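You operate a simulated robot arm through the tools that you are given. There is no shell and no other tool. Be economical: measure what you need, move in short steps, check, and stop when the job is done.

The job below is to be done with a simulated robot arm. You get a single attempt, and the scene is never put back.

JOB
Drive the proud dowels home with the mallet and sand the patch.
Fine: all three dowels home, the rough patch gone, both tools put back. Set down upright: wooden mallet. What is to be rubbed or washed off counts as gone when no trace of it is left.

The check looks at the end state, three seconds after you hand in, the way a careful person would. Anything else that was tipped, shoved, dropped, spilled or broken makes it a failure.

ROBOT AND FRAMES
A 5-joint arm with a two-finger parallel gripper, fixed in place. Base frame: the origin is at the foot of the arm, x ahead of it, y to its left, z up; the work surface is at about z = 0.004. Units: m, degrees, N and s.
With the tool pointing down near the work surface it reaches from about 0.26 to 0.6 m from the base axis. Its first joint turns from -66.0 to 66.0 degrees. The tool tilts only in the upright plane through the base axis and itself; it spins freely about its own axis. Payload 1.57 kg.
Tool frame: the origin (TCP) lies between the finger pads and is the grasp point; the fingertips stand 0.03 m ahead of it; z points along the fingers, y is the line along which they close. Largest opening 0.08 m; finger width 0.017, thickness 0.012; the body of the gripper, 0.04 by 0.082 m, starts 0.08 m behind the TCP.
Orientation is told as [roll, pitch, yaw] about the base's x, y, z axes, in that order, counted from this pose: with the fingers straight down and closing along the base's y, the tool's x points along the base's -x, its y along +y and its z along -z.

CONTROLS
- The arm moves only by the tool nudge_tool. Its argument "plan" is a list of rows, each an object (a shift or turn left out is 0, a gripper value left out holds the last) with "rot": the turn, a rotation vector about the base's x, y, z in units of 6 degrees (1.0 is 6 degrees), a list of three; "translation": the shift along the base's x, y, z in units of 30 mm (1.0 is 30 mm), a list of three; "hand": the gripper command, from -1 (shut) to 1 (fully open), values between in proportion. In form: [{"rot": [ax, ay, az], "translation": [tx, ty, tz], "hand": hand}, ...]. A call has 1 to 20 rows; each row shifts and turns the commanded pose from where the row before left it. A call with a number of a shift or a turn outside -1 to 1 is refused whole. A row lasts 0.2 s, in which the tool goes at most 0.05 m and 8.6 degrees; a call with a longer step from one row to the next is refused whole, and so is a gripper value outside its range. A pose out of reach is approached as far as the arm can. The call stops where the force on the tool passes 60 N (or 10 N more than at its start, if that is more) or the arm is blocked; 0.2 s more then pass. The fingers move at their own pace (about 0.153 m/s each) and stop on an object; they squeeze with about 33 N. The grip force told is the motor's: it shows also when the fingers shut on nothing. Time passes only in rows, and 0.2 s behind the last, so rows that do not move let the fingers close. It gives the time, the measured TCP pose, the force on the tool (base axes), the opening and the grip force at its end, in the units of the frame above (readings bear some noise), with the torque about the TCP (base axes, N m) and any sound that the robot's microphone picked up.
- Cameras (640 x 400 px; columns grow to the right, rows downward): "scene" is fixed at [0.0325, 0.3859, 0.5379]; the picture's right is [-0.81, -0.58, 0.00], its down [-0.25, 0.35, -0.90] and it looks along [0.52, -0.73, -0.43] (base axes); focal length 268 px, centre (320, 200). "wrist" rides on the gripper at [0.072, -0.007, -0.122] in the tool frame; the picture's right is [0.09, 1.00, 0.00], its down [-0.84, 0.08, -0.54] and it looks along [-0.54, 0.05, 0.84] (tool axes); focal length 238 px, centre (320, 200). There is no depth. A picture from a camera that has moved, and an enlarged one, comes with that camera's place and axes in the base frame and with its lens.
- capture(camera): a new picture of that camera. The clock stands still meanwhile.
- enlarge(camera, box): a new picture of the part [left, top, right, bottom] of that camera's present view, enlarged. The clock stands still meanwhile.
- hand_in(): hands the job in; it is judged then, once.

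Go step by step. Nothing tells you positions but the pictures and the camera data: compare them with the known pose of the tool, close in by small moves and look again before you grip or let go. The budget is 120 turns and 76 pictures, counting those below and the enlarged ones. Unless the task says otherwise, let go and move clear before handing in, and close with one line.

The tools are called after "Call:" by a JSON object that holds its "op" and its "data". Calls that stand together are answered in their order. nudge_tool: Moves the arm, as the interface text tells. Its arguments: {"type":"object","properties":{"plan":{"type":"array","items":{"type":"object","properties":{"rot":{"type":"array","items":{"type":"number"}},"translation":{"type":"array","items":{"type":"number"}},"hand":{"type":"number"}}}}},"required":["plan"]} The other tools are called the same way: capture (camera) takes a picture; enlarge (camera, box) takes an enlarged picture of a part of a camera's view; hand_in () hands the job in.

At the start:

```text
time_s: 0.0
ee_pos: [0.3661, 0.0203, 0.4479]
tool_rot: [0.0, -0.1, 0.0]
wrist_force: [0.2, 0.3, -0.5]
ft_torque: [0.03, 0.0, 0.0]
gripper_width: 0.0799
finger_force: 0.1
```

scene: 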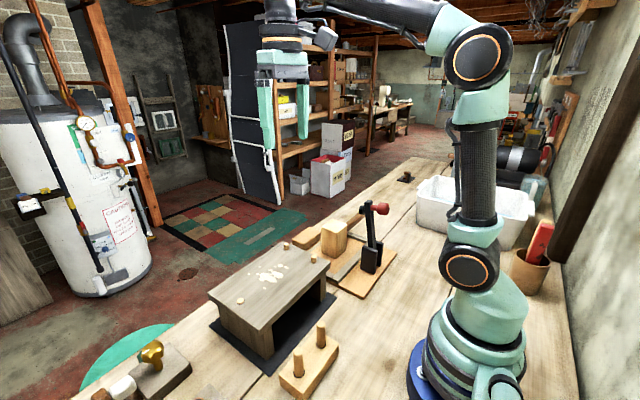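
wrist: 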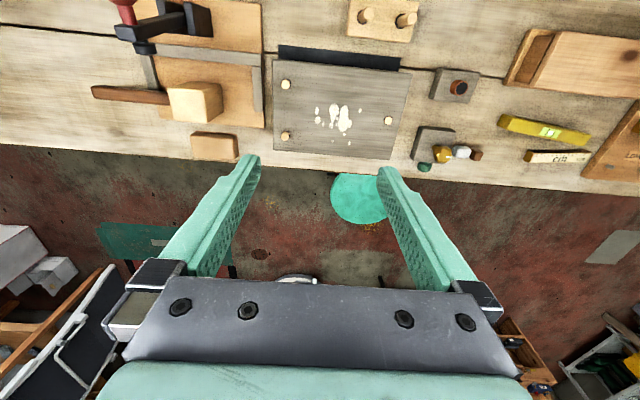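

I see a dowelled table-like block with a white patch on top, a mallet lying near a clamp, and a few candidate tools to the right of it. I'll enlarge both views to identify everything first.

Call:
{"op": "enlarge", "data": {"camera": "wrist", "box": [80, 0, 400, 200]}}

Call:
{"op": "enlarge", "data": {"camera": "wrist", "box": [320, 0, 640, 200]}}

Call:
{"op": "enlarge", "data": {"camera": "scene", "box": [180, 160, 420, 310]}}

Call:
{"op": "enlarge", "data": {"camera": "scene", "box": [60, 250, 300, 400]}}

```text
2.00 times, centred on (240, 100) of wrist
camera zoom: at [0.2953, 0.0122, 0.5708], right [-0.09, 1.0, 0.0], down [0.84, 0.08, 0.54], along [0.54, 0.05, -0.84], focal length 477 px, centre (480, 400)
```

zoom: 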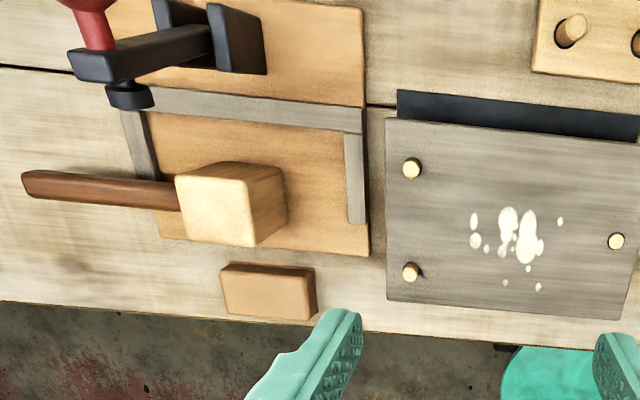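

```text
2.00 times, centred on (480, 100) of wrist
camera zoom: at [0.2953, 0.0122, 0.5708], right [-0.09, 1.0, 0.0], down [0.84, 0.08, 0.54], along [0.54, 0.05, -0.84], focal length 477 px, centre (0, 400)
```

zoom: 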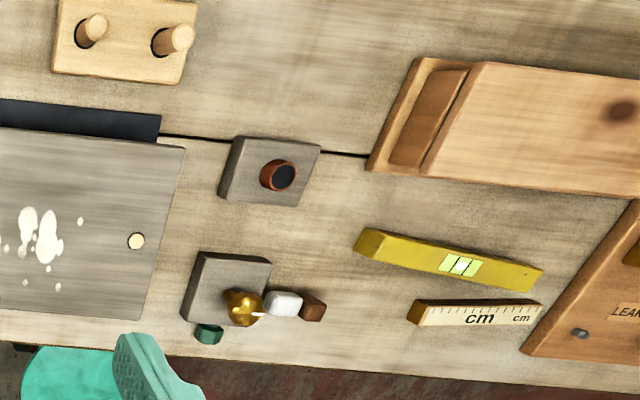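

```text
2.67 times, centred on (300, 235) of scene
camera zoom: at [0.0325, 0.3859, 0.5379], right [-0.81, -0.58, 0.0], down [-0.25, 0.35, -0.9], along [0.52, -0.73, -0.43], focal length 716 px, centre (373, 107)
```

zoom: 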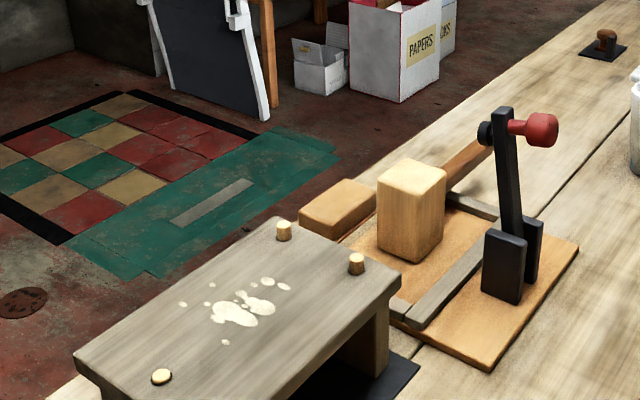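

```text
2.67 times, centred on (180, 325) of scene
camera zoom: at [0.0325, 0.3859, 0.5379], right [-0.81, -0.58, 0.0], down [-0.25, 0.35, -0.9], along [0.52, -0.73, -0.43], focal length 716 px, centre (693, -133)
```

zoom: 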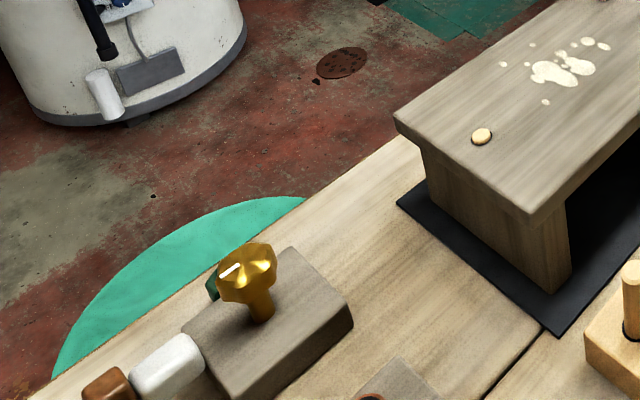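

The bench block's dowels are near (0.354,-0.04), (0.443,-0.04) and (0.40,0.15) with tops near z 0.12. The mallet head is near (0.40,-0.21), and a tan block near (0.51,-0.22) may be the sander. I'll move over for a closer look.

Call:
{"op": "nudge_tool", "data": {"plan": [{"translation": [-0.3, -1, -0.5], "hand": 1}, {"translation": [-0.3, -1, -0.5]}, {"translation": [-0.3, -1, -0.5]}, {"translation": [-0.3, -1, -0.5]}, {"translation": [-0.3, -1, 0]}, {"translation": [-0.3, -1, 0]}, {"translation": [0, -1, 0]}, {"translation": [0, 0, 0]}]}}

Call:
{"op": "capture", "data": {"camera": "wrist"}}

```text
time_s: 1.8
ee_pos: [0.3135, -0.1911, 0.3862]
tool_rot: [0.0, 0.0, 0.0]
wrist_force: [0.3, -0.3, 0.1]
ft_torque: [0.0, 0.02, -0.01]
gripper_width: 0.0802
finger_force: 0.0
```

```text
69 pictures are left
camera wrist: at [0.2418, -0.1978, 0.5092], right [-0.09, 1.0, 0.0], down [0.84, 0.08, 0.54], along [0.54, 0.05, -0.84], focal length 238 px, centre (320, 200)
```

wrist: 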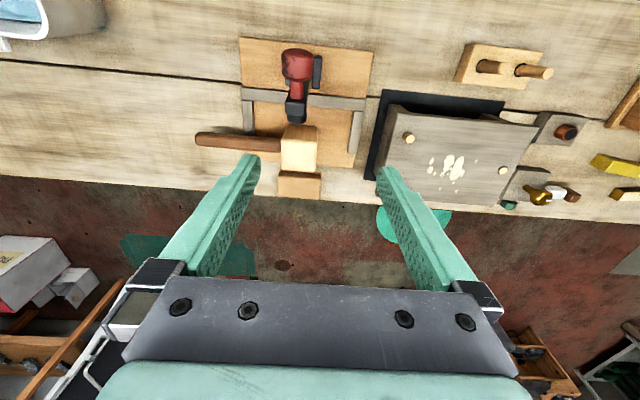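

Call:
{"op": "enlarge", "data": {"camera": "wrist", "box": [180, 20, 420, 210]}}

Call:
{"op": "enlarge", "data": {"camera": "wrist", "box": [360, 30, 640, 220]}}

Call:
{"op": "enlarge", "data": {"camera": "scene", "box": [280, 180, 420, 300]}}

Call:
{"op": "enlarge", "data": {"camera": "scene", "box": [60, 320, 220, 400]}}

```text
2.11 times, centred on (300, 115) of wrist
camera zoom: at [0.2418, -0.1978, 0.5092], right [-0.09, 1.0, 0.0], down [0.84, 0.08, 0.54], along [0.54, 0.05, -0.84], focal length 502 px, centre (362, 379)
```

zoom: 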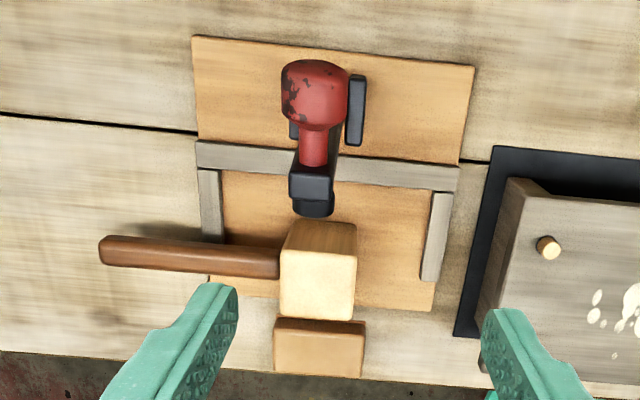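

```text
2.11 times, centred on (500, 125) of wrist
camera zoom: at [0.2418, -0.1978, 0.5092], right [-0.09, 1.0, 0.0], down [0.84, 0.08, 0.54], along [0.54, 0.05, -0.84], focal length 502 px, centre (-59, 358)
```

zoom: 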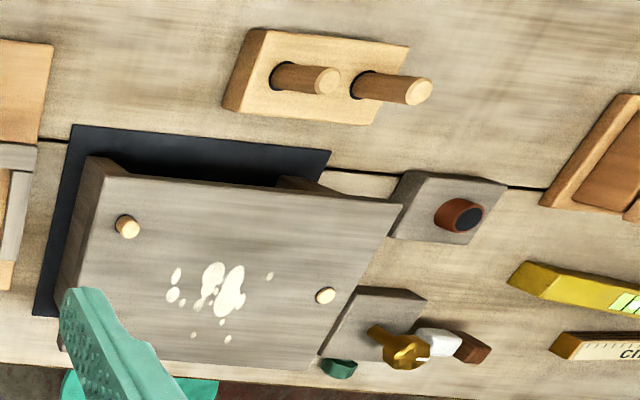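

```text
3.33 times, centred on (350, 240) of scene
camera zoom: at [0.0325, 0.3859, 0.5379], right [-0.81, -0.58, 0.0], down [-0.25, 0.35, -0.9], along [0.52, -0.73, -0.43], focal length 895 px, centre (220, 67)
```

zoom: 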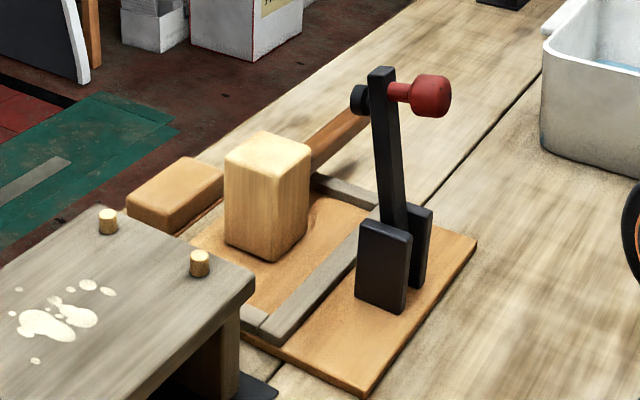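

```text
4.00 times, centred on (140, 360) of scene
camera zoom: at [0.0325, 0.3859, 0.5379], right [-0.81, -0.58, 0.0], down [-0.25, 0.35, -0.9], along [0.52, -0.73, -0.43], focal length 1074 px, centre (1040, -440)
```

zoom: 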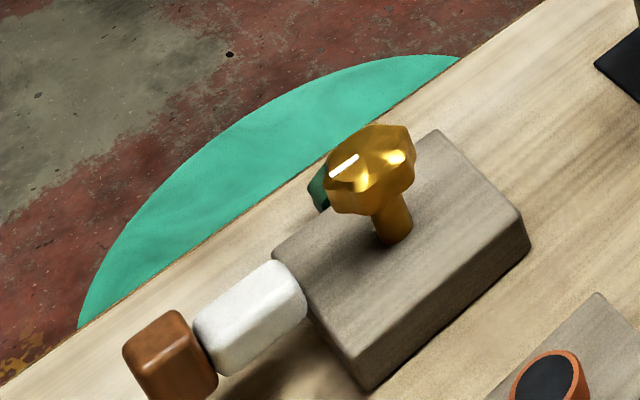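

The tan block looks like the sander and the mallet stands on the clamp board with its handle along -y. I'll grip the mallet by its 6 cm head with the fingers closing along x, so I turn -90° and go above it.

Call:
{"op": "nudge_tool", "data": {"plan": [{"rot": [0, 0, -1], "translation": [0.2, -0.065, 0]}, {"rot": [0, 0, -1], "translation": [0.2, -0.065, 0]}, {"rot": [0, 0, -1], "translation": [0.2, -0.065, 0]}, {"rot": [0, 0, -1], "translation": [0.2, -0.065, 0]}, {"rot": [0, 0, -1], "translation": [0.2, -0.065, 0]}, {"rot": [0, 0, -1], "translation": [0.2, -0.065, 0]}, {"rot": [0, 0, -1], "translation": [0.2, -0.065, 0]}, {"rot": [0, 0, -1], "translation": [0.2, -0.065, 0]}, {"rot": [0, 0, -1], "translation": [0.2, -0.065, 0]}, {"rot": [0, 0, -1], "translation": [0.2, -0.065, 0]}, {"rot": [0, 0, -1], "translation": [0.2, -0.065, 0]}, {"rot": [0, 0, -1], "translation": [0.2, -0.065, 0]}, {"rot": [0, 0, -1], "translation": [0.2, -0.065, 0]}, {"rot": [0, 0, -1], "translation": [0.2, -0.065, 0]}, {"rot": [0, 0, -1], "translation": [0.15, -0.07, 0]}, {"translation": [0, 0, -0.8]}, {"translation": [0, 0, -0.8]}, {"translation": [0, 0, -0.8]}, {"translation": [0, 0, 0]}]}}

Call:
{"op": "capture", "data": {"camera": "wrist"}}

Call:
{"op": "capture", "data": {"camera": "scene"}}

```text
time_s: 5.8
ee_pos: [0.4014, -0.2215, 0.3146]
tool_rot: [0.0, -0.1, -90.0]
wrist_force: [-0.2, 1.1, 0.8]
ft_torque: [0.01, 0.02, -0.01]
gripper_width: 0.0799
finger_force: 0.0
```

```text
64 pictures are left
camera wrist: at [0.3941, -0.15, 0.438], right [1.0, 0.09, 0.0], down [0.08, -0.84, 0.54], along [0.05, -0.54, -0.84], focal length 238 px, centre (320, 200)
```

wrist: 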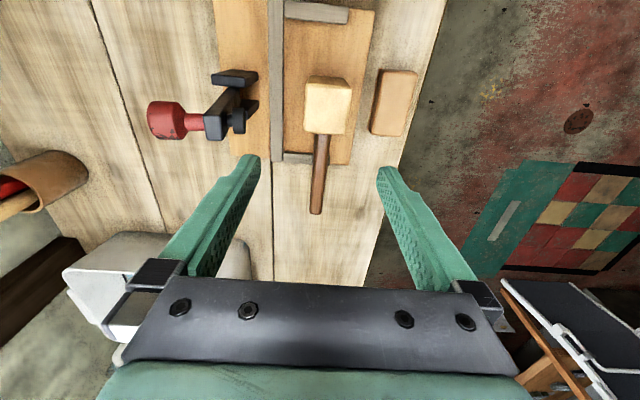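

```text
63 pictures are left
```

scene: 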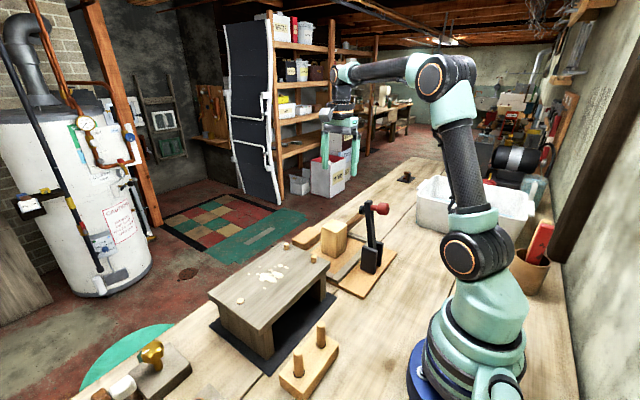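

Call:
{"op": "enlarge", "data": {"camera": "wrist", "box": [240, 50, 440, 220]}}

```text
2.35 times, centred on (340, 135) of wrist
camera zoom: at [0.3941, -0.15, 0.438], right [1.0, 0.09, 0.0], down [0.08, -0.84, 0.54], along [0.05, -0.54, -0.84], focal length 561 px, centre (273, 353)
```

zoom: 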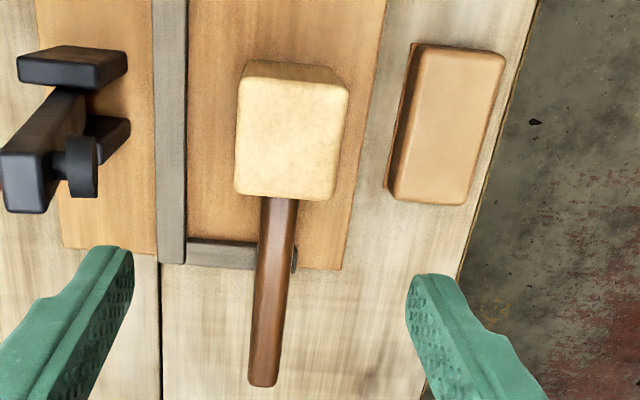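

Head centre comes out near (0.407,-0.219), 0.058 m across, with the clamp foot clear at x≈0.32. I'll descend in two stages.

Call:
{"op": "nudge_tool", "data": {"plan": [{"translation": [0.2, 0.08, -0.7]}, {"translation": [0, 0, -0.9]}, {"translation": [0, 0, -0.9]}, {"translation": [0, 0, -0.9]}, {"translation": [0, 0, -0.9]}, {"translation": [0, 0, -0.9]}, {"translation": [0, 0, 0]}]}}

Call:
{"op": "capture", "data": {"camera": "wrist"}}

Call:
{"op": "enlarge", "data": {"camera": "scene", "box": [270, 120, 430, 300]}}

```text
time_s: 7.4
ee_pos: [0.4081, -0.2188, 0.1573]
tool_rot: [-0.1, 0.0, -90.0]
wrist_force: [-0.2, -0.2, 0.0]
ft_torque: [0.0, -0.02, -0.02]
gripper_width: 0.08
finger_force: 0.0
```

```text
61 pictures are left
camera wrist: at [0.4003, -0.147, 0.2808], right [1.0, 0.09, 0.0], down [0.08, -0.84, 0.54], along [0.05, -0.54, -0.84], focal length 238 px, centre (320, 200)
```

wrist: 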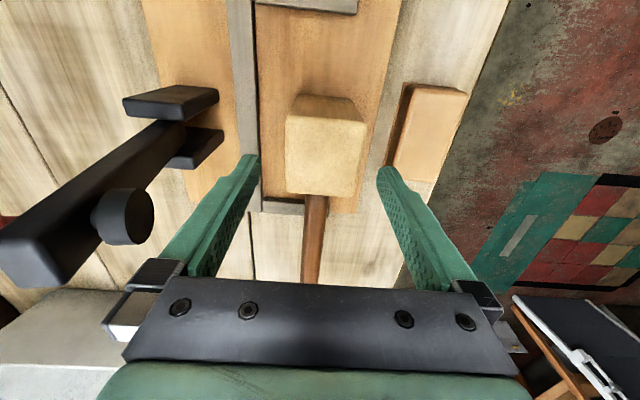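

```text
2.22 times, centred on (350, 210) of scene
camera zoom: at [0.0325, 0.3859, 0.5379], right [-0.81, -0.58, 0.0], down [-0.25, 0.35, -0.9], along [0.52, -0.73, -0.43], focal length 596 px, centre (253, 178)
```

zoom: 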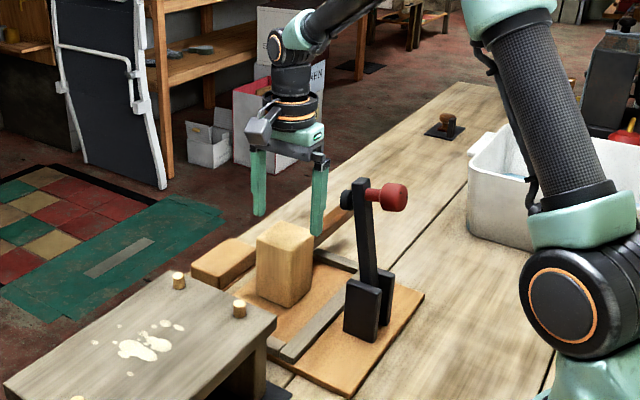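

Call:
{"op": "nudge_tool", "data": {"plan": [{"translation": [0.12, 0, -0.4]}, {"translation": [0, 0, -0.8]}, {"translation": [0, 0, -0.8]}, {"translation": [0, 0, -0.4]}, {"translation": [0, 0, 0]}]}}

Call:
{"op": "capture", "data": {"camera": "wrist"}}

Call:
{"op": "enlarge", "data": {"camera": "scene", "box": [270, 160, 430, 300]}}

```text
time_s: 8.6
ee_pos: [0.4102, -0.2189, 0.0869]
tool_rot: [0.0, 0.0, -89.9]
wrist_force: [-0.5, 0.1, 0.4]
ft_torque: [0.0, -0.01, -0.02]
gripper_width: 0.0801
finger_force: 0.1
```

```text
59 pictures are left
camera wrist: at [0.4032, -0.1468, 0.2098], right [1.0, 0.09, 0.0], down [0.08, -0.84, 0.54], along [0.05, -0.54, -0.84], focal length 238 px, centre (320, 200)
```

wrist: 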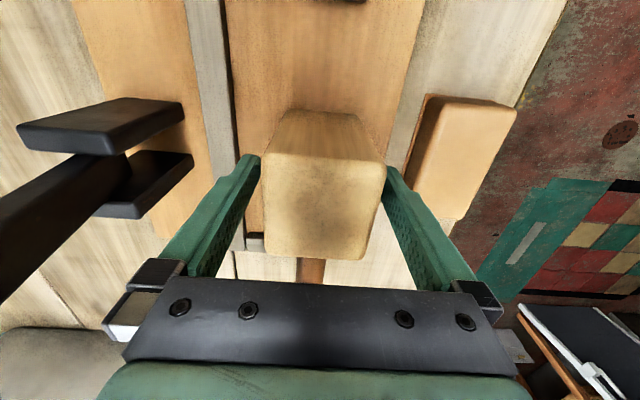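

```text
2.86 times, centred on (350, 230) of scene
camera zoom: at [0.0325, 0.3859, 0.5379], right [-0.81, -0.58, 0.0], down [-0.25, 0.35, -0.9], along [0.52, -0.73, -0.43], focal length 767 px, centre (234, 114)
```

zoom: 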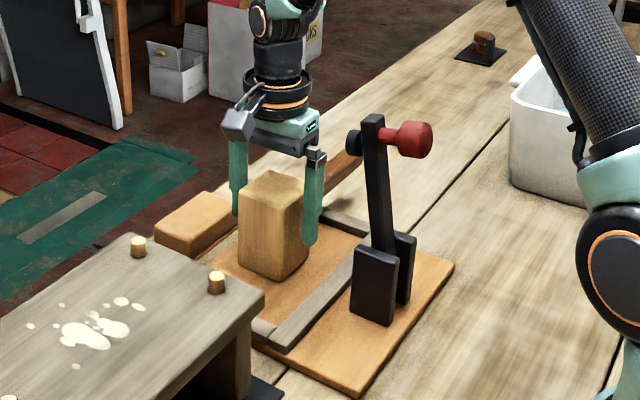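

The fingers straddle the head evenly. Closing, then a small lift.

Call:
{"op": "nudge_tool", "data": {"plan": [{"hand": -1}, {"hand": -1}, {"hand": -1}, {"hand": -1}]}}

Call:
{"op": "nudge_tool", "data": {"plan": [{"translation": [0, 0, 0.2]}, {"translation": [0, 0, 0.6]}, {"translation": [0, 0, 1]}, {"translation": [0, 0, 1]}, {"translation": [0, 0, 1]}, {"translation": [0, 0, 0]}]}}

Call:
{"op": "enlarge", "data": {"camera": "scene", "box": [250, 100, 430, 280]}}

```text
time_s: 9.6
ee_pos: [0.4097, -0.2183, 0.0866]
tool_rot: [0.0, -0.1, -89.9]
wrist_force: [0.3, -0.6, 0.0]
ft_torque: [0.07, -0.02, 0.02]
gripper_width: 0.0598
finger_force: 32.8
```

```text
time_s: 11.0
ee_pos: [0.4128, -0.2182, 0.2011]
tool_rot: [-0.1, 0.0, -89.9]
wrist_force: [0.4, -0.5, -3.0]
ft_torque: [0.13, 0.02, 0.02]
gripper_width: 0.0624
finger_force: 33.0
```

```text
2.22 times, centred on (340, 190) of scene
camera zoom: at [0.0325, 0.3859, 0.5379], right [-0.81, -0.58, 0.0], down [-0.25, 0.35, -0.9], along [0.52, -0.73, -0.43], focal length 596 px, centre (276, 222)
```

zoom: 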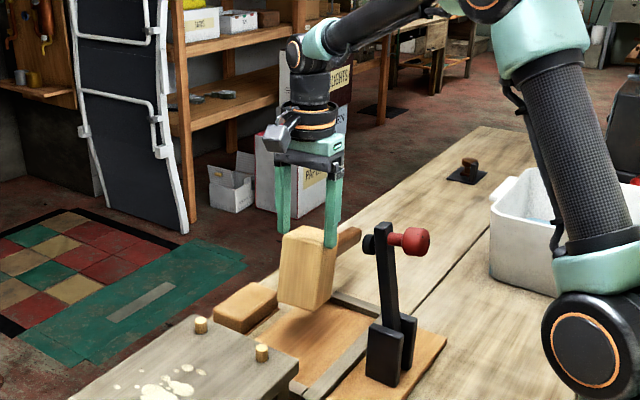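

The mallet may have tilted or slipped in the grip; I'll check closely before moving on.

Call:
{"op": "enlarge", "data": {"camera": "scene", "box": [300, 150, 400, 260]}}

Call:
{"op": "capture", "data": {"camera": "wrist"}}

```text
3.64 times, centred on (350, 205) of scene
camera zoom: at [0.0325, 0.3859, 0.5379], right [-0.81, -0.58, 0.0], down [-0.25, 0.35, -0.9], along [0.52, -0.73, -0.43], focal length 976 px, centre (211, 182)
```

zoom: 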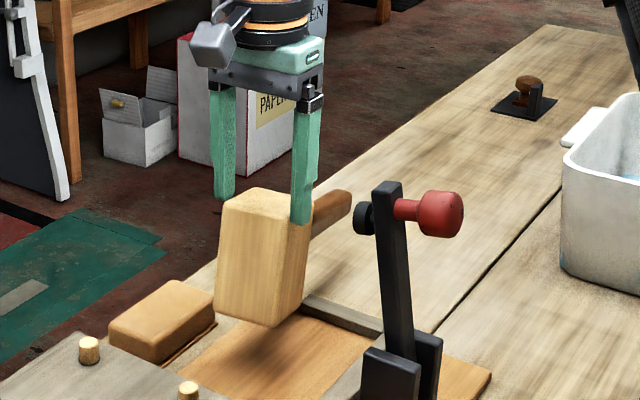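

```text
55 pictures are left
camera wrist: at [0.406, -0.1471, 0.3239], right [1.0, 0.09, 0.0], down [0.08, -0.84, 0.54], along [0.05, -0.54, -0.84], focal length 238 px, centre (320, 200)
```

wrist: 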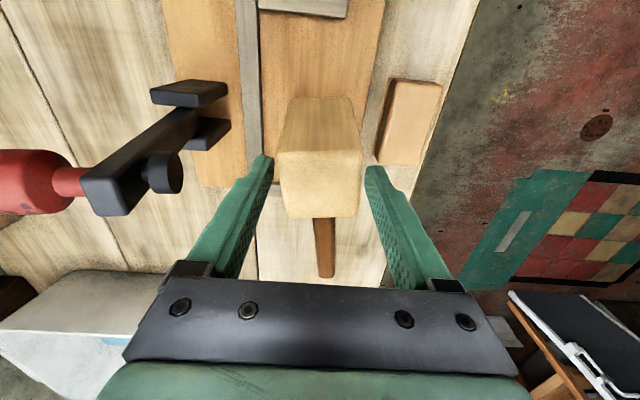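

The head has slid down in the fingers — its faces are slippery — so I'll lower it straight back onto the board right away and regrip on the handle.

Call:
{"op": "nudge_tool", "data": {"plan": [{"translation": [0, 0, -0.8]}, {"translation": [0, 0, -0.8]}, {"translation": [0, 0, -0.4]}]}}

Call:
{"op": "enlarge", "data": {"camera": "scene", "box": [300, 170, 400, 280]}}

```text
time_s: 11.8
ee_pos: [0.4154, -0.2195, 0.1433]
tool_rot: [0.3, -0.2, -89.9]
wrist_force: [-1.2, 3.5, 18.2]
ft_torque: [0.08, 0.03, 0.19]
gripper_width: 0.0615
finger_force: 33.3
```

```text
3.64 times, centred on (350, 225) of scene
camera zoom: at [0.0324, 0.386, 0.5379], right [-0.81, -0.58, 0.0], down [-0.25, 0.35, -0.9], along [0.52, -0.73, -0.43], focal length 976 px, centre (211, 109)
```

zoom: 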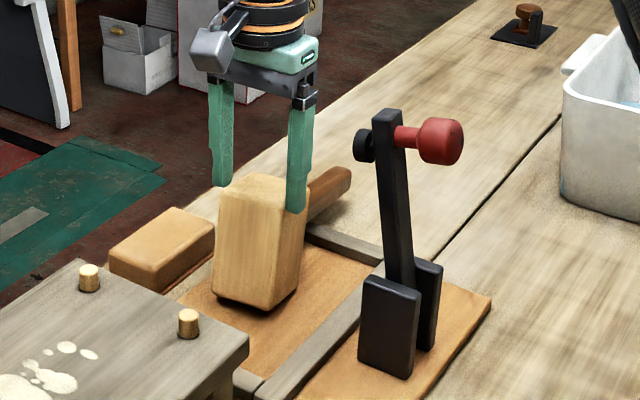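

Call:
{"op": "nudge_tool", "data": {"plan": [{"translation": [0, 0, -0.15]}, {"translation": [0, 0, -0.15]}, {"translation": [0, 0, -0.1]}]}}

Call:
{"op": "enlarge", "data": {"camera": "scene", "box": [300, 170, 400, 280]}}

```text
time_s: 12.6
ee_pos: [0.4166, -0.2192, 0.1316]
tool_rot: [0.6, -0.2, -89.9]
wrist_force: [12.3, 9.9, 29.6]
ft_torque: [0.09, -0.5, 0.16]
gripper_width: 0.0595
finger_force: 33.7
```

```text
3.64 times, centred on (350, 225) of scene
camera zoom: at [0.0323, 0.386, 0.5379], right [-0.81, -0.58, 0.0], down [-0.25, 0.35, -0.9], along [0.52, -0.73, -0.43], focal length 976 px, centre (211, 109)
```

zoom: 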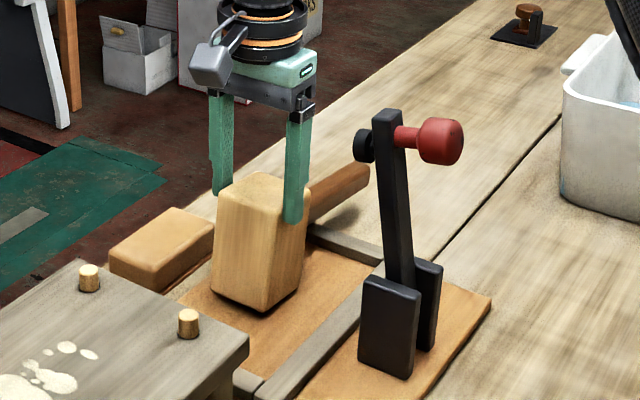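

It looks level on the board now. I'll release and look.

Call:
{"op": "nudge_tool", "data": {"plan": [{"hand": 0.6, "translation": [0, 0, 0.1]}, {"hand": 1}, {"hand": 1}, {"translation": [0, 0, 0.8]}, {"translation": [0, 0, 1]}, {"translation": [0, 0, 1]}]}}

Call:
{"op": "enlarge", "data": {"camera": "scene", "box": [300, 170, 400, 280]}}

Call:
{"op": "enlarge", "data": {"camera": "wrist", "box": [220, 40, 460, 280]}}

```text
time_s: 14.0
ee_pos: [0.4117, -0.2168, 0.217]
tool_rot: [0.0, 0.0, -90.0]
wrist_force: [-0.1, 0.2, 0.1]
ft_torque: [-0.01, -0.02, 0.0]
gripper_width: 0.08
finger_force: 0.1
```

```text
3.64 times, centred on (350, 225) of scene
camera zoom: at [0.0325, 0.3859, 0.5379], right [-0.81, -0.58, 0.0], down [-0.25, 0.35, -0.9], along [0.52, -0.73, -0.43], focal length 976 px, centre (211, 109)
```

zoom: 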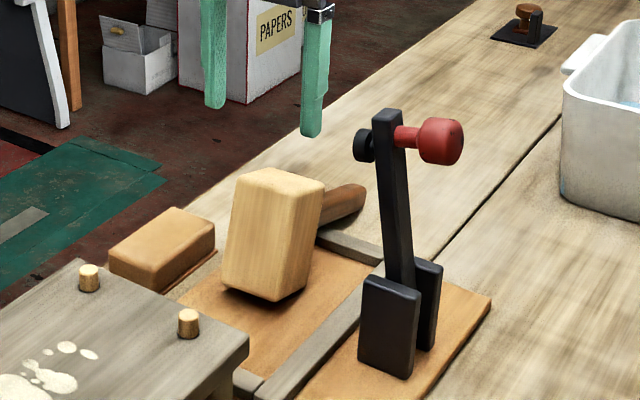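

```text
1.67 times, centred on (340, 160) of wrist
camera zoom: at [0.4059, -0.1465, 0.3398], right [1.0, 0.09, 0.0], down [0.08, -0.84, 0.54], along [0.05, -0.54, -0.84], focal length 397 px, centre (287, 267)
```

zoom: 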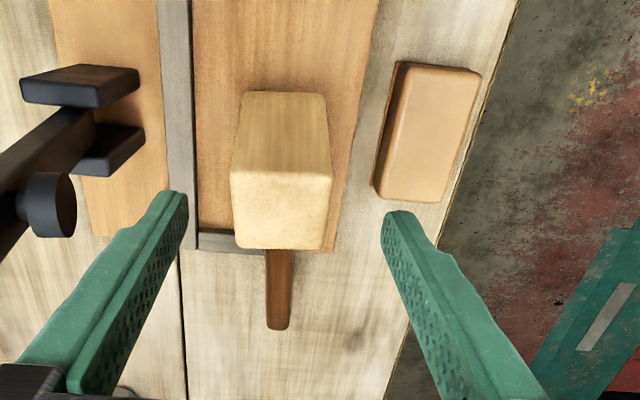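

The mallet tipped back onto its handle, so its balance point is near the head's handle-side face — my grip was off-balance. I'll right it by lifting the handle near its end; moving over there now.

Call:
{"op": "nudge_tool", "data": {"plan": [{"translation": [0.1, -0.9, 0]}, {"translation": [0.1, -0.9, 0]}, {"translation": [0, -0.9, 0]}, {"translation": [0, -0.9, 0]}, {"translation": [0, -0.9, -0.3]}, {"translation": [0, -0.6, -0.6]}, {"translation": [0, 0, -0.9]}, {"translation": [0, 0, -0.8], "hand": 0.5}, {"translation": [0, 0, 0]}]}}

Call:
{"op": "capture", "data": {"camera": "wrist"}}

Call:
{"op": "enlarge", "data": {"camera": "scene", "box": [290, 130, 410, 280]}}

```text
time_s: 16.0
ee_pos: [0.4173, -0.3714, 0.1388]
tool_rot: [-0.1, 0.0, -90.1]
wrist_force: [1.6, -0.9, 0.7]
ft_torque: [0.0, 0.01, -0.01]
gripper_width: 0.0598
finger_force: 0.0
```

```text
50 pictures are left
camera wrist: at [0.411, -0.2998, 0.2617], right [1.0, 0.09, 0.0], down [0.08, -0.84, 0.54], along [0.05, -0.54, -0.84], focal length 238 px, centre (320, 200)
```

wrist: 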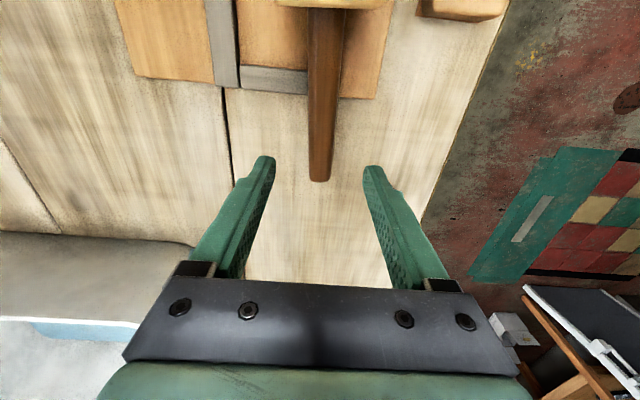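

```text
2.67 times, centred on (350, 205) of scene
camera zoom: at [0.0325, 0.3859, 0.5379], right [-0.81, -0.58, 0.0], down [-0.25, 0.35, -0.9], along [0.52, -0.73, -0.43], focal length 716 px, centre (240, 187)
```

zoom: 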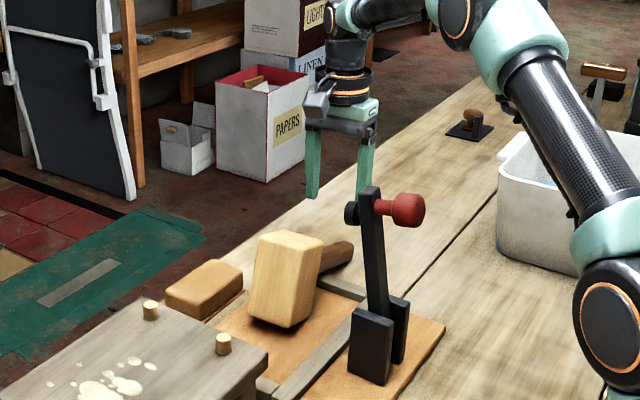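

Call:
{"op": "nudge_tool", "data": {"plan": [{"translation": [0.08, 0, -0.9]}, {"translation": [0, 0, -0.9]}, {"translation": [0, 0, -0.9]}, {"translation": [0, 0, -0.25]}, {"translation": [0, 0, 0]}]}}

Call:
{"op": "enlarge", "data": {"camera": "wrist", "box": [220, 0, 460, 280]}}

```text
time_s: 17.2
ee_pos: [0.4189, -0.3706, 0.0505]
tool_rot: [0.0, 0.0, -90.0]
wrist_force: [0.3, 0.0, 0.0]
ft_torque: [-0.03, -0.02, -0.02]
gripper_width: 0.0599
finger_force: 0.0
```

```text
1.43 times, centred on (340, 140) of wrist
camera zoom: at [0.4127, -0.2994, 0.1737], right [1.0, 0.09, 0.0], down [0.08, -0.84, 0.54], along [0.05, -0.54, -0.84], focal length 340 px, centre (291, 286)
```

zoom: 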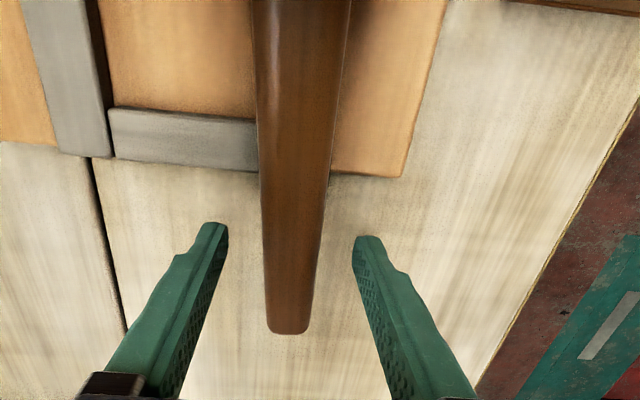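

The handle sits between the fingers. Gripping and lifting slowly to right the head.

Call:
{"op": "nudge_tool", "data": {"plan": [{"hand": -1}, {"hand": -1}, {"hand": -1}, {"translation": [0, 0, 0.25]}, {"translation": [0, 0, 0.25]}, {"translation": [0, 0, 0.25]}, {"translation": [0, 0, 0.2]}, {"translation": [0, 0, 0]}]}}

Call:
{"op": "enlarge", "data": {"camera": "scene", "box": [290, 170, 410, 290]}}

```text
time_s: 19.0
ee_pos: [0.4188, -0.3703, 0.0791]
tool_rot: [0.1, 0.0, -90.0]
wrist_force: [-0.2, 0.6, -3.6]
ft_torque: [-0.43, -0.02, 0.02]
gripper_width: 0.0246
finger_force: 33.1
```

```text
3.33 times, centred on (350, 230) of scene
camera zoom: at [0.0325, 0.3859, 0.5379], right [-0.81, -0.58, 0.0], down [-0.25, 0.35, -0.9], along [0.52, -0.73, -0.43], focal length 895 px, centre (220, 100)
```

zoom: 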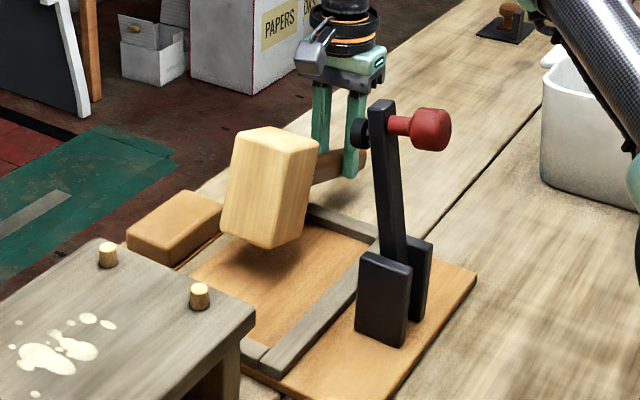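

The handle grips rigidly — the whole mallet came up, just tilted ~15°. If I turn the handle to point outward (radially), tool pitch can level the head; I'll carry it high over the workpiece for that.

Call:
{"op": "nudge_tool", "data": {"plan": [{"translation": [0, 0, 0.3]}, {"translation": [0, 0, 0.7]}, {"translation": [0, 0, 0.9]}, {"translation": [0, 0, 0.9]}, {"translation": [0, 0, 0.9]}, {"translation": [0, 0, 0.9]}, {"translation": [0, 0, 0.9]}, {"translation": [0, 0, 0.9]}, {"translation": [0, 0, 0.9]}, {"translation": [0, 0, 0.3]}, {"translation": [0, 0, 0]}]}}

Call:
{"op": "nudge_tool", "data": {"plan": [{"rot": [0, 0, 0.5], "translation": [0.1, 0.4, 0]}, {"rot": [0, 0, 1], "translation": [0.17, 0.93, 0]}, {"rot": [0, 0, 1], "translation": [0.17, 0.93, 0]}, {"rot": [0, 0, 1], "translation": [0.17, 0.93, 0]}, {"rot": [0, 0, 1], "translation": [0.17, 0.93, 0]}, {"rot": [0, 0, 1], "translation": [0.17, 0.93, 0]}, {"rot": [0, 0, 1], "translation": [0.17, 0.93, 0]}, {"rot": [0, 0, 1], "translation": [0.17, 0.93, 0]}, {"rot": [0, 0, 1], "translation": [0.17, 0.93, 0]}, {"rot": [0, 0, 1], "translation": [0.17, 0.93, 0]}, {"rot": [0, 0, 1], "translation": [0.17, 0.93, 0]}, {"rot": [0, 0, 1], "translation": [0.17, 0.93, 0]}, {"rot": [0, 0, 1], "translation": [0.17, 0.93, 0]}, {"rot": [0, 0, 1], "translation": [0.17, 0.93, 0]}, {"rot": [0, 0, 1], "translation": [0.17, 0.93, 0]}, {"rot": [0, 0, 0.5], "translation": [0.1, 0.6, 0]}, {"translation": [0, 0, 0]}]}}

Call:
{"op": "capture", "data": {"camera": "scene"}}

Call:
{"op": "capture", "data": {"camera": "wrist"}}

```text
time_s: 21.4
ee_pos: [0.4157, -0.3664, 0.3048]
tool_rot: [-0.1, 0.1, -89.9]
wrist_force: [0.0, 0.2, -4.3]
ft_torque: [-0.4, 0.01, -0.03]
gripper_width: 0.0249
finger_force: 33.0
out of reach, approached as far as the arm can: row 10
```

```text
time_s: 25.0
ee_pos: [0.5329, -0.0609, 0.3442]
tool_rot: [0.0, -0.1, 0.1]
wrist_force: [-0.7, -0.6, -4.3]
ft_torque: [0.03, -0.39, -0.01]
gripper_width: 0.0243
finger_force: 32.6
out of reach, approached as far as the arm can: row 1, 2, 3, 4, 5, 6, 7, 8, 9, 10, 11, 12, 13
```

```text
46 pictures are left
```

scene: 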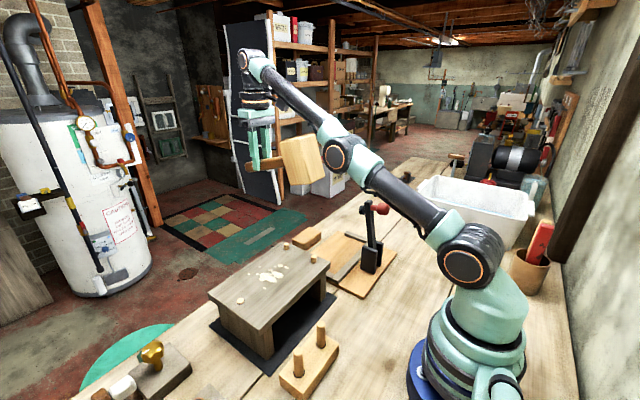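

```text
45 pictures are left
camera wrist: at [0.4604, -0.0681, 0.4666], right [-0.09, 1.0, 0.0], down [0.84, 0.08, 0.54], along [0.54, 0.05, -0.84], focal length 238 px, centre (320, 200)
```

wrist: 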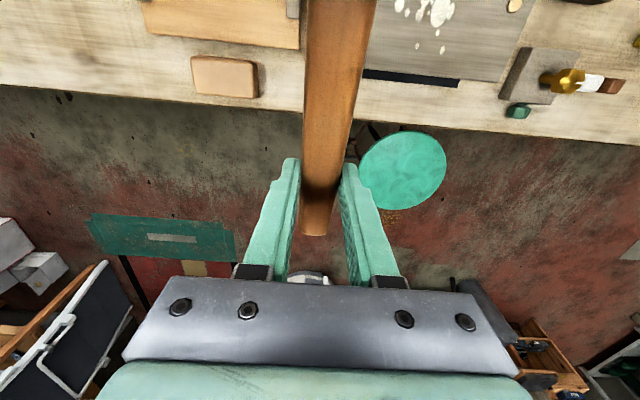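

Call:
{"op": "enlarge", "data": {"camera": "scene", "box": [230, 110, 350, 210]}}

```text
4.00 times, centred on (290, 160) of scene
camera zoom: at [0.0325, 0.3859, 0.5379], right [-0.81, -0.58, 0.0], down [-0.25, 0.35, -0.9], along [0.52, -0.73, -0.43], focal length 1074 px, centre (440, 360)
```

zoom: 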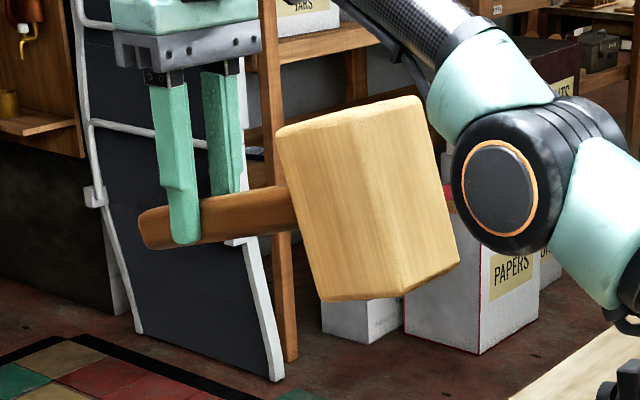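

The tilt is about 16°. I'll pitch the tool -16°, and move above the workpiece, head still ~6 cm high.

Call:
{"op": "nudge_tool", "data": {"plan": [{"rot": [0, -0.5, 0], "translation": [-0.16, 0.7, -0.6]}, {"rot": [0, -0.5, 0], "translation": [-0.16, 0.7, -0.7]}, {"rot": [0, -0.5, 0], "translation": [-0.16, 0.7, -0.7]}, {"rot": [0, -0.5, 0], "translation": [-0.16, 0.7, -0.7]}, {"rot": [0, -0.5, 0], "translation": [-0.16, 0.7, -0.7]}, {"rot": [0, -0.2, 0], "translation": [0, 0.37, -0.1]}, {"translation": [0, 0, 0]}]}}

Call:
{"op": "enlarge", "data": {"camera": "scene", "box": [180, 140, 340, 320]}}

```text
time_s: 26.6
ee_pos: [0.5382, -0.0498, 0.3427]
tool_rot: [-0.2, -1.0, -0.1]
wrist_force: [-0.6, -0.5, -3.5]
ft_torque: [-0.01, -0.4, 0.01]
gripper_width: 0.0244
finger_force: 33.4
out of reach, approached as far as the arm can: row 1, 2, 3, 4, 5, 6
```

```text
2.22 times, centred on (260, 230) of scene
camera zoom: at [0.0325, 0.3859, 0.5379], right [-0.81, -0.58, 0.0], down [-0.25, 0.35, -0.9], along [0.52, -0.73, -0.43], focal length 596 px, centre (453, 133)
```

zoom: 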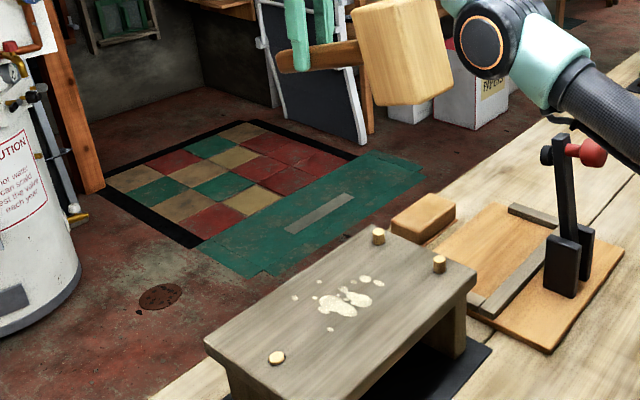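

The combined move was out of reach at this extension. I'll bring the tool in and down first without tilt.

Call:
{"op": "nudge_tool", "data": {"plan": [{"translation": [-0.3, 0, -0.6]}, {"translation": [-0.3, 0, -0.6]}, {"translation": [-0.3, 0, -0.6]}, {"translation": [0, 0, 0]}]}}

```text
time_s: 27.6
ee_pos: [0.5426, -0.0523, 0.3341]
tool_rot: [-0.1, -1.0, 0.0]
wrist_force: [-0.6, -0.1, -3.8]
ft_torque: [-0.01, -0.41, 0.0]
gripper_width: 0.0245
finger_force: 32.7
out of reach, approached as far as the arm can: row 1, 2, 3
```

Call:
{"op": "nudge_tool", "data": {"plan": [{"translation": [-1, 0, 0]}, {"translation": [-1, 0, 0]}, {"translation": [0, 0, 0]}]}}

```text
time_s: 28.4
ee_pos: [0.5413, -0.0519, 0.3348]
tool_rot: [-0.1, -1.1, 0.1]
wrist_force: [-0.4, -0.6, -3.6]
ft_torque: [-0.01, -0.39, -0.03]
gripper_width: 0.0245
finger_force: 32.8
out of reach, approached as far as the arm can: row 1, 2
```

Call:
{"op": "nudge_tool", "data": {"plan": [{"translation": [0, 0, -1]}, {"translation": [0, 0, -1]}, {"translation": [0, 0, 0]}]}}

Call:
{"op": "capture", "data": {"camera": "scene"}}

```text
time_s: 29.2
ee_pos: [0.5602, -0.054, 0.2969]
tool_rot: [-0.1, -1.1, 0.1]
wrist_force: [-0.1, -0.4, -4.5]
ft_torque: [-0.01, -0.4, 0.03]
gripper_width: 0.0246
finger_force: 32.8
out of reach, approached as far as the arm can: row 1, 2
```

```text
42 pictures are left
```

scene: 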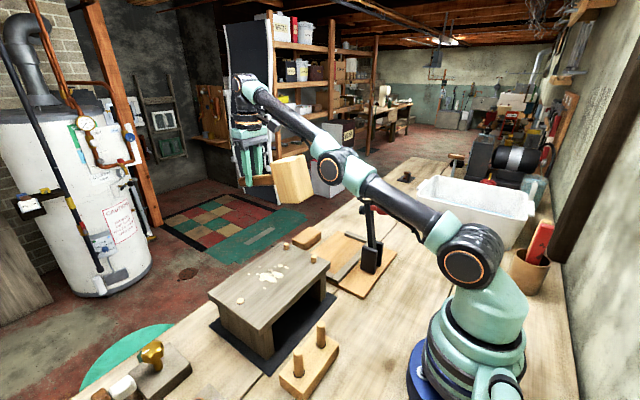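

The arm is stretched dead straight (singular), so I'll try small inward steps to bend the elbow again.

Call:
{"op": "nudge_tool", "data": {"plan": [{"translation": [-0.1, 0, 0]}, {"translation": [-0.1, 0, 0]}, {"translation": [-0.1, 0, 0]}, {"translation": [-0.1, 0, -0.05]}, {"translation": [-0.1, 0, -0.05]}, {"translation": [-0.1, 0, -0.05]}, {"translation": [-0.1, 0, -0.05]}, {"translation": [-0.1, 0, -0.05]}]}}

Call:
{"op": "nudge_tool", "data": {"plan": [{"translation": [-0.5, 0, 0.5]}, {"translation": [-0.7, 0, 0.7]}, {"translation": [0, 0, 0]}]}}

```text
time_s: 31.0
ee_pos: [0.5578, -0.0549, 0.2995]
tool_rot: [-0.1, -1.1, 0.0]
wrist_force: [0.5, 0.6, -4.1]
ft_torque: [0.01, -0.4, 0.0]
gripper_width: 0.0246
finger_force: 32.8
out of reach, approached as far as the arm can: row 1, 3, 4, 5, 6, 7, 8
```

```text
time_s: 31.8
ee_pos: [0.5414, -0.0557, 0.3361]
tool_rot: [-0.1, -1.0, 0.0]
wrist_force: [-0.7, 0.3, -4.0]
ft_torque: [0.0, -0.42, 0.01]
gripper_width: 0.0248
finger_force: 33.2
out of reach, approached as far as the arm can: row 1, 2
```

Small steps just slide along the reach limit. The head is close under the forearm, so I'll first spin it sideways, then unbend using a wrist-pitch move.

Call:
{"op": "nudge_tool", "data": {"plan": [{"rot": [0, 0, -1]}, {"rot": [0, 0, -1]}, {"rot": [0, 0, -1]}, {"rot": [0, 0, -1]}, {"rot": [0, 0, -1]}, {"rot": [0, 0, -1]}, {"rot": [0, 0, -1]}, {"rot": [0, 0, -1]}, {"rot": [0, 0, -1]}, {"rot": [0, 0, -1]}, {"rot": [0, 0, -1]}, {"rot": [0, 0, -1]}, {"rot": [0, 0, -1]}, {"rot": [0, 0, -1]}, {"rot": [0, 0, -1]}]}}

Call:
{"op": "nudge_tool", "data": {"plan": [{"translation": [-0.3, 0, -0.3]}, {"translation": [-0.3, 0, -0.3]}, {"translation": [-0.3, 0, -0.3]}, {"translation": [0, 0, 0]}]}}

```text
time_s: 35.0
ee_pos: [0.5404, -0.0536, 0.3359]
tool_rot: [0.1, 0.0, -90.1]
wrist_force: [-0.2, -0.2, -3.8]
ft_torque: [-0.41, 0.05, -0.02]
gripper_width: 0.0249
finger_force: 33.0
```

```text
time_s: 36.0
ee_pos: [0.5139, -0.0547, 0.3088]
tool_rot: [0.3, 0.1, -90.1]
wrist_force: [0.0, 0.3, -3.5]
ft_torque: [-0.4, -0.01, 0.0]
gripper_width: 0.0249
finger_force: 32.8
```

Now it moves freely. I'll carry it in and lower beside the workpiece, then turn the handle outward there.

Call:
{"op": "nudge_tool", "data": {"plan": [{"translation": [-0.2, 0.5, -0.4]}, {"translation": [-0.2, 0.6, -0.4]}, {"translation": [0, 0.6, -0.4]}, {"translation": [0, 0.6, -0.4]}, {"translation": [0, 0.6, -0.2]}, {"rot": [0, 0, 0.5], "translation": [0, 0.5, 0]}, {"rot": [0, 0, 1]}, {"rot": [0, 0, 1]}, {"rot": [0, 0, 1]}, {"rot": [0, 0, 1]}, {"rot": [0, 0, 1]}, {"rot": [0, 0, 1]}, {"rot": [0, 0, 1]}, {"rot": [0, 0, 1]}, {"rot": [0, 0, 1]}, {"rot": [0, 0, 1]}, {"rot": [0, 0, 1]}, {"rot": [0, 0, 1]}, {"rot": [0, 0, 1]}, {"rot": [0, 0, 1]}]}}

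Call:
{"op": "nudge_tool", "data": {"plan": [{"rot": [0, -0.5, 0.5]}, {"rot": [0, -0.5, 0.05]}, {"rot": [0, -0.5, 0]}, {"translation": [0, 0, 0]}]}}

Call:
{"op": "capture", "data": {"camera": "scene"}}

```text
time_s: 40.2
ee_pos: [0.5019, 0.0469, 0.2551]
tool_rot: [0.1, -1.2, -2.9]
wrist_force: [0.3, 0.0, -3.5]
ft_torque: [-0.03, -0.39, 0.02]
gripper_width: 0.0245
finger_force: 32.7
```

```text
time_s: 41.2
ee_pos: [0.5014, 0.0468, 0.2561]
tool_rot: [0.7, -10.2, 0.3]
wrist_force: [-0.5, 0.0, -4.4]
ft_torque: [0.0, -0.39, -0.01]
gripper_width: 0.0244
finger_force: 32.9
```

```text
41 pictures are left
```

scene: 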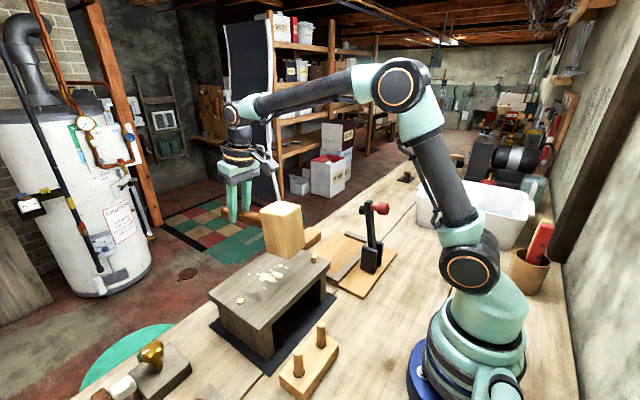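

Tilting works here. I'll check how level the head is now.

Call:
{"op": "enlarge", "data": {"camera": "scene", "box": [200, 170, 340, 320]}}

```text
2.67 times, centred on (270, 245) of scene
camera zoom: at [0.0325, 0.3859, 0.5379], right [-0.81, -0.58, 0.0], down [-0.25, 0.35, -0.9], along [0.52, -0.73, -0.43], focal length 716 px, centre (453, 80)
```

zoom: 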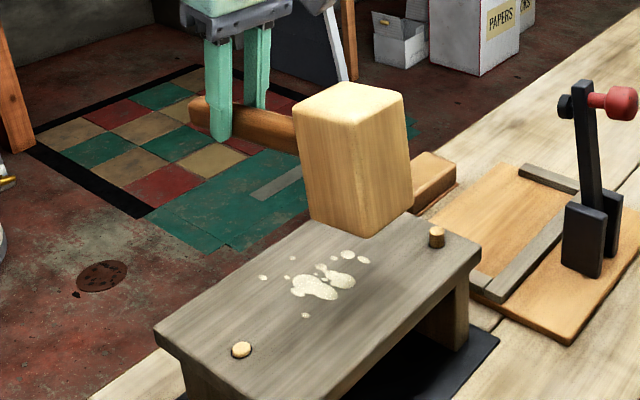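

About 7° more needed. I'll finish levelling and lower to just above the top.

Call:
{"op": "nudge_tool", "data": {"plan": [{"rot": [0, -0.4, 0], "translation": [0, 0, -0.4]}, {"rot": [0, -0.4, 0], "translation": [0, 0, -0.5]}, {"rot": [0, -0.3, 0], "translation": [0, 0, -0.5]}, {"translation": [0, 0, -0.5]}, {"translation": [0, 0, 0]}]}}

Call:
{"op": "enlarge", "data": {"camera": "scene", "box": [200, 190, 340, 340]}}

```text
time_s: 42.4
ee_pos: [0.5005, 0.0465, 0.1971]
tool_rot: [1.4, -16.8, 0.3]
wrist_force: [-0.3, -0.5, -4.8]
ft_torque: [0.0, -0.41, 0.0]
gripper_width: 0.0247
finger_force: 33.2
```

```text
2.67 times, centred on (270, 265) of scene
camera zoom: at [0.0325, 0.3859, 0.5379], right [-0.81, -0.58, 0.0], down [-0.25, 0.35, -0.9], along [0.52, -0.73, -0.43], focal length 716 px, centre (453, 27)
```

zoom: 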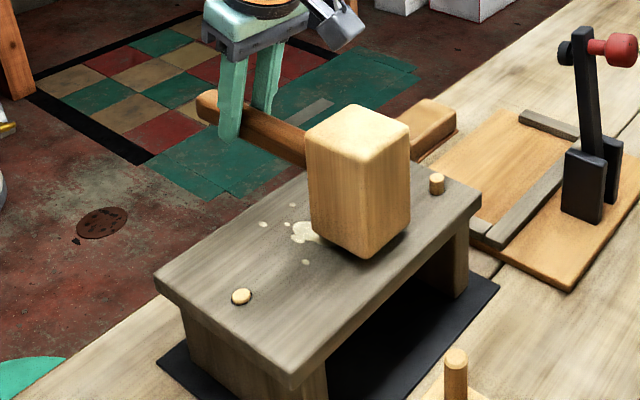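

Level and about 2 cm above the top. Lowering slowly to contact.

Call:
{"op": "nudge_tool", "data": {"plan": [{"translation": [0, 0, -0.2]}, {"translation": [0, 0, -0.15]}, {"translation": [0, 0, -0.1]}, {"translation": [0, 0, -0.1]}]}}

Call:
{"op": "enlarge", "data": {"camera": "scene", "box": [230, 210, 330, 310]}}

```text
time_s: 43.4
ee_pos: [0.5022, 0.0471, 0.1837]
tool_rot: [1.5, -17.0, 0.3]
wrist_force: [4.8, 1.7, 10.5]
ft_torque: [-0.33, 0.82, -0.05]
gripper_width: 0.0243
finger_force: 33.1
```

```text
4.00 times, centred on (280, 260) of scene
camera zoom: at [0.0324, 0.3859, 0.5379], right [-0.81, -0.58, 0.0], down [-0.25, 0.35, -0.9], along [0.52, -0.73, -0.43], focal length 1074 px, centre (480, -40)
```

zoom: 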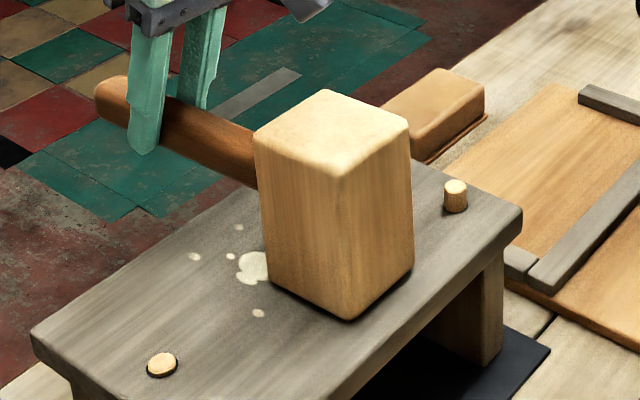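

Resting on the top. I'll ease off, open, rise clear, and see whether it stands.

Call:
{"op": "nudge_tool", "data": {"plan": [{"translation": [0, 0, 0.06]}, {"hand": -0.2}, {"hand": 0.3}, {"translation": [0, 0, 0.4]}, {"translation": [0, 0, 0.8]}, {"translation": [0, 0, 0.8]}]}}

Call:
{"op": "enlarge", "data": {"camera": "scene", "box": [220, 190, 340, 310]}}

```text
time_s: 44.8
ee_pos: [0.5019, 0.046, 0.2429]
tool_rot: [1.5, -16.7, 0.3]
wrist_force: [0.3, 0.3, 0.3]
ft_torque: [0.01, -0.03, 0.01]
gripper_width: 0.052
finger_force: 0.1
```

```text
3.33 times, centred on (280, 250) of scene
camera zoom: at [0.0325, 0.3859, 0.5379], right [-0.81, -0.58, 0.0], down [-0.25, 0.35, -0.9], along [0.52, -0.73, -0.43], focal length 895 px, centre (453, 33)
```

zoom: 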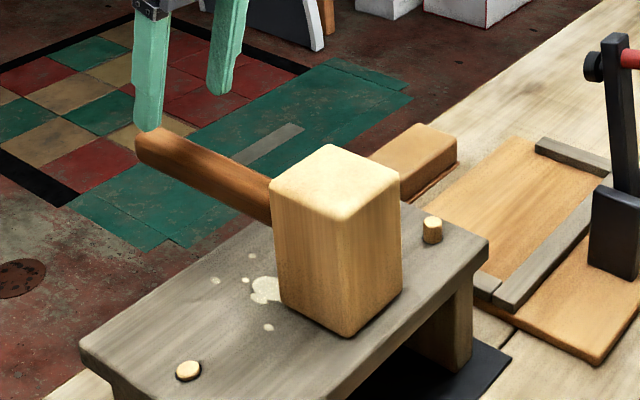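

It stands upright on its own. Now level the tool and line up over the handle close to the head.

Call:
{"op": "nudge_tool", "data": {"plan": [{"rot": [0, 0.7, 0], "translation": [0, 0, 0.6], "hand": 0.3}, {"rot": [0, 0.7, 0], "translation": [0, 0, 0.3]}, {"rot": [0, 0.7, 0]}, {"rot": [0, 0.7, 0]}, {"translation": [0, 0, 0]}]}}

Call:
{"op": "capture", "data": {"camera": "wrist"}}

```text
time_s: 46.0
ee_pos: [0.5013, 0.0473, 0.2713]
tool_rot: [0.0, 0.1, 0.2]
wrist_force: [0.3, -0.4, 0.1]
ft_torque: [0.0, 0.01, 0.01]
gripper_width: 0.0521
finger_force: 0.0
```

```text
36 pictures are left
camera wrist: at [0.4297, 0.0398, 0.3938], right [-0.1, 1.0, 0.0], down [0.84, 0.08, 0.54], along [0.54, 0.05, -0.84], focal length 238 px, centre (320, 200)
```

wrist: 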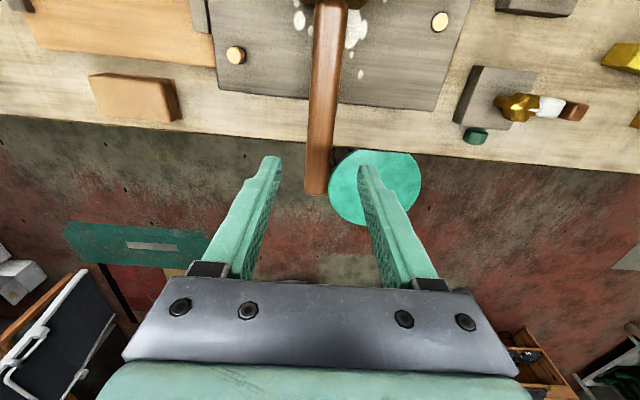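

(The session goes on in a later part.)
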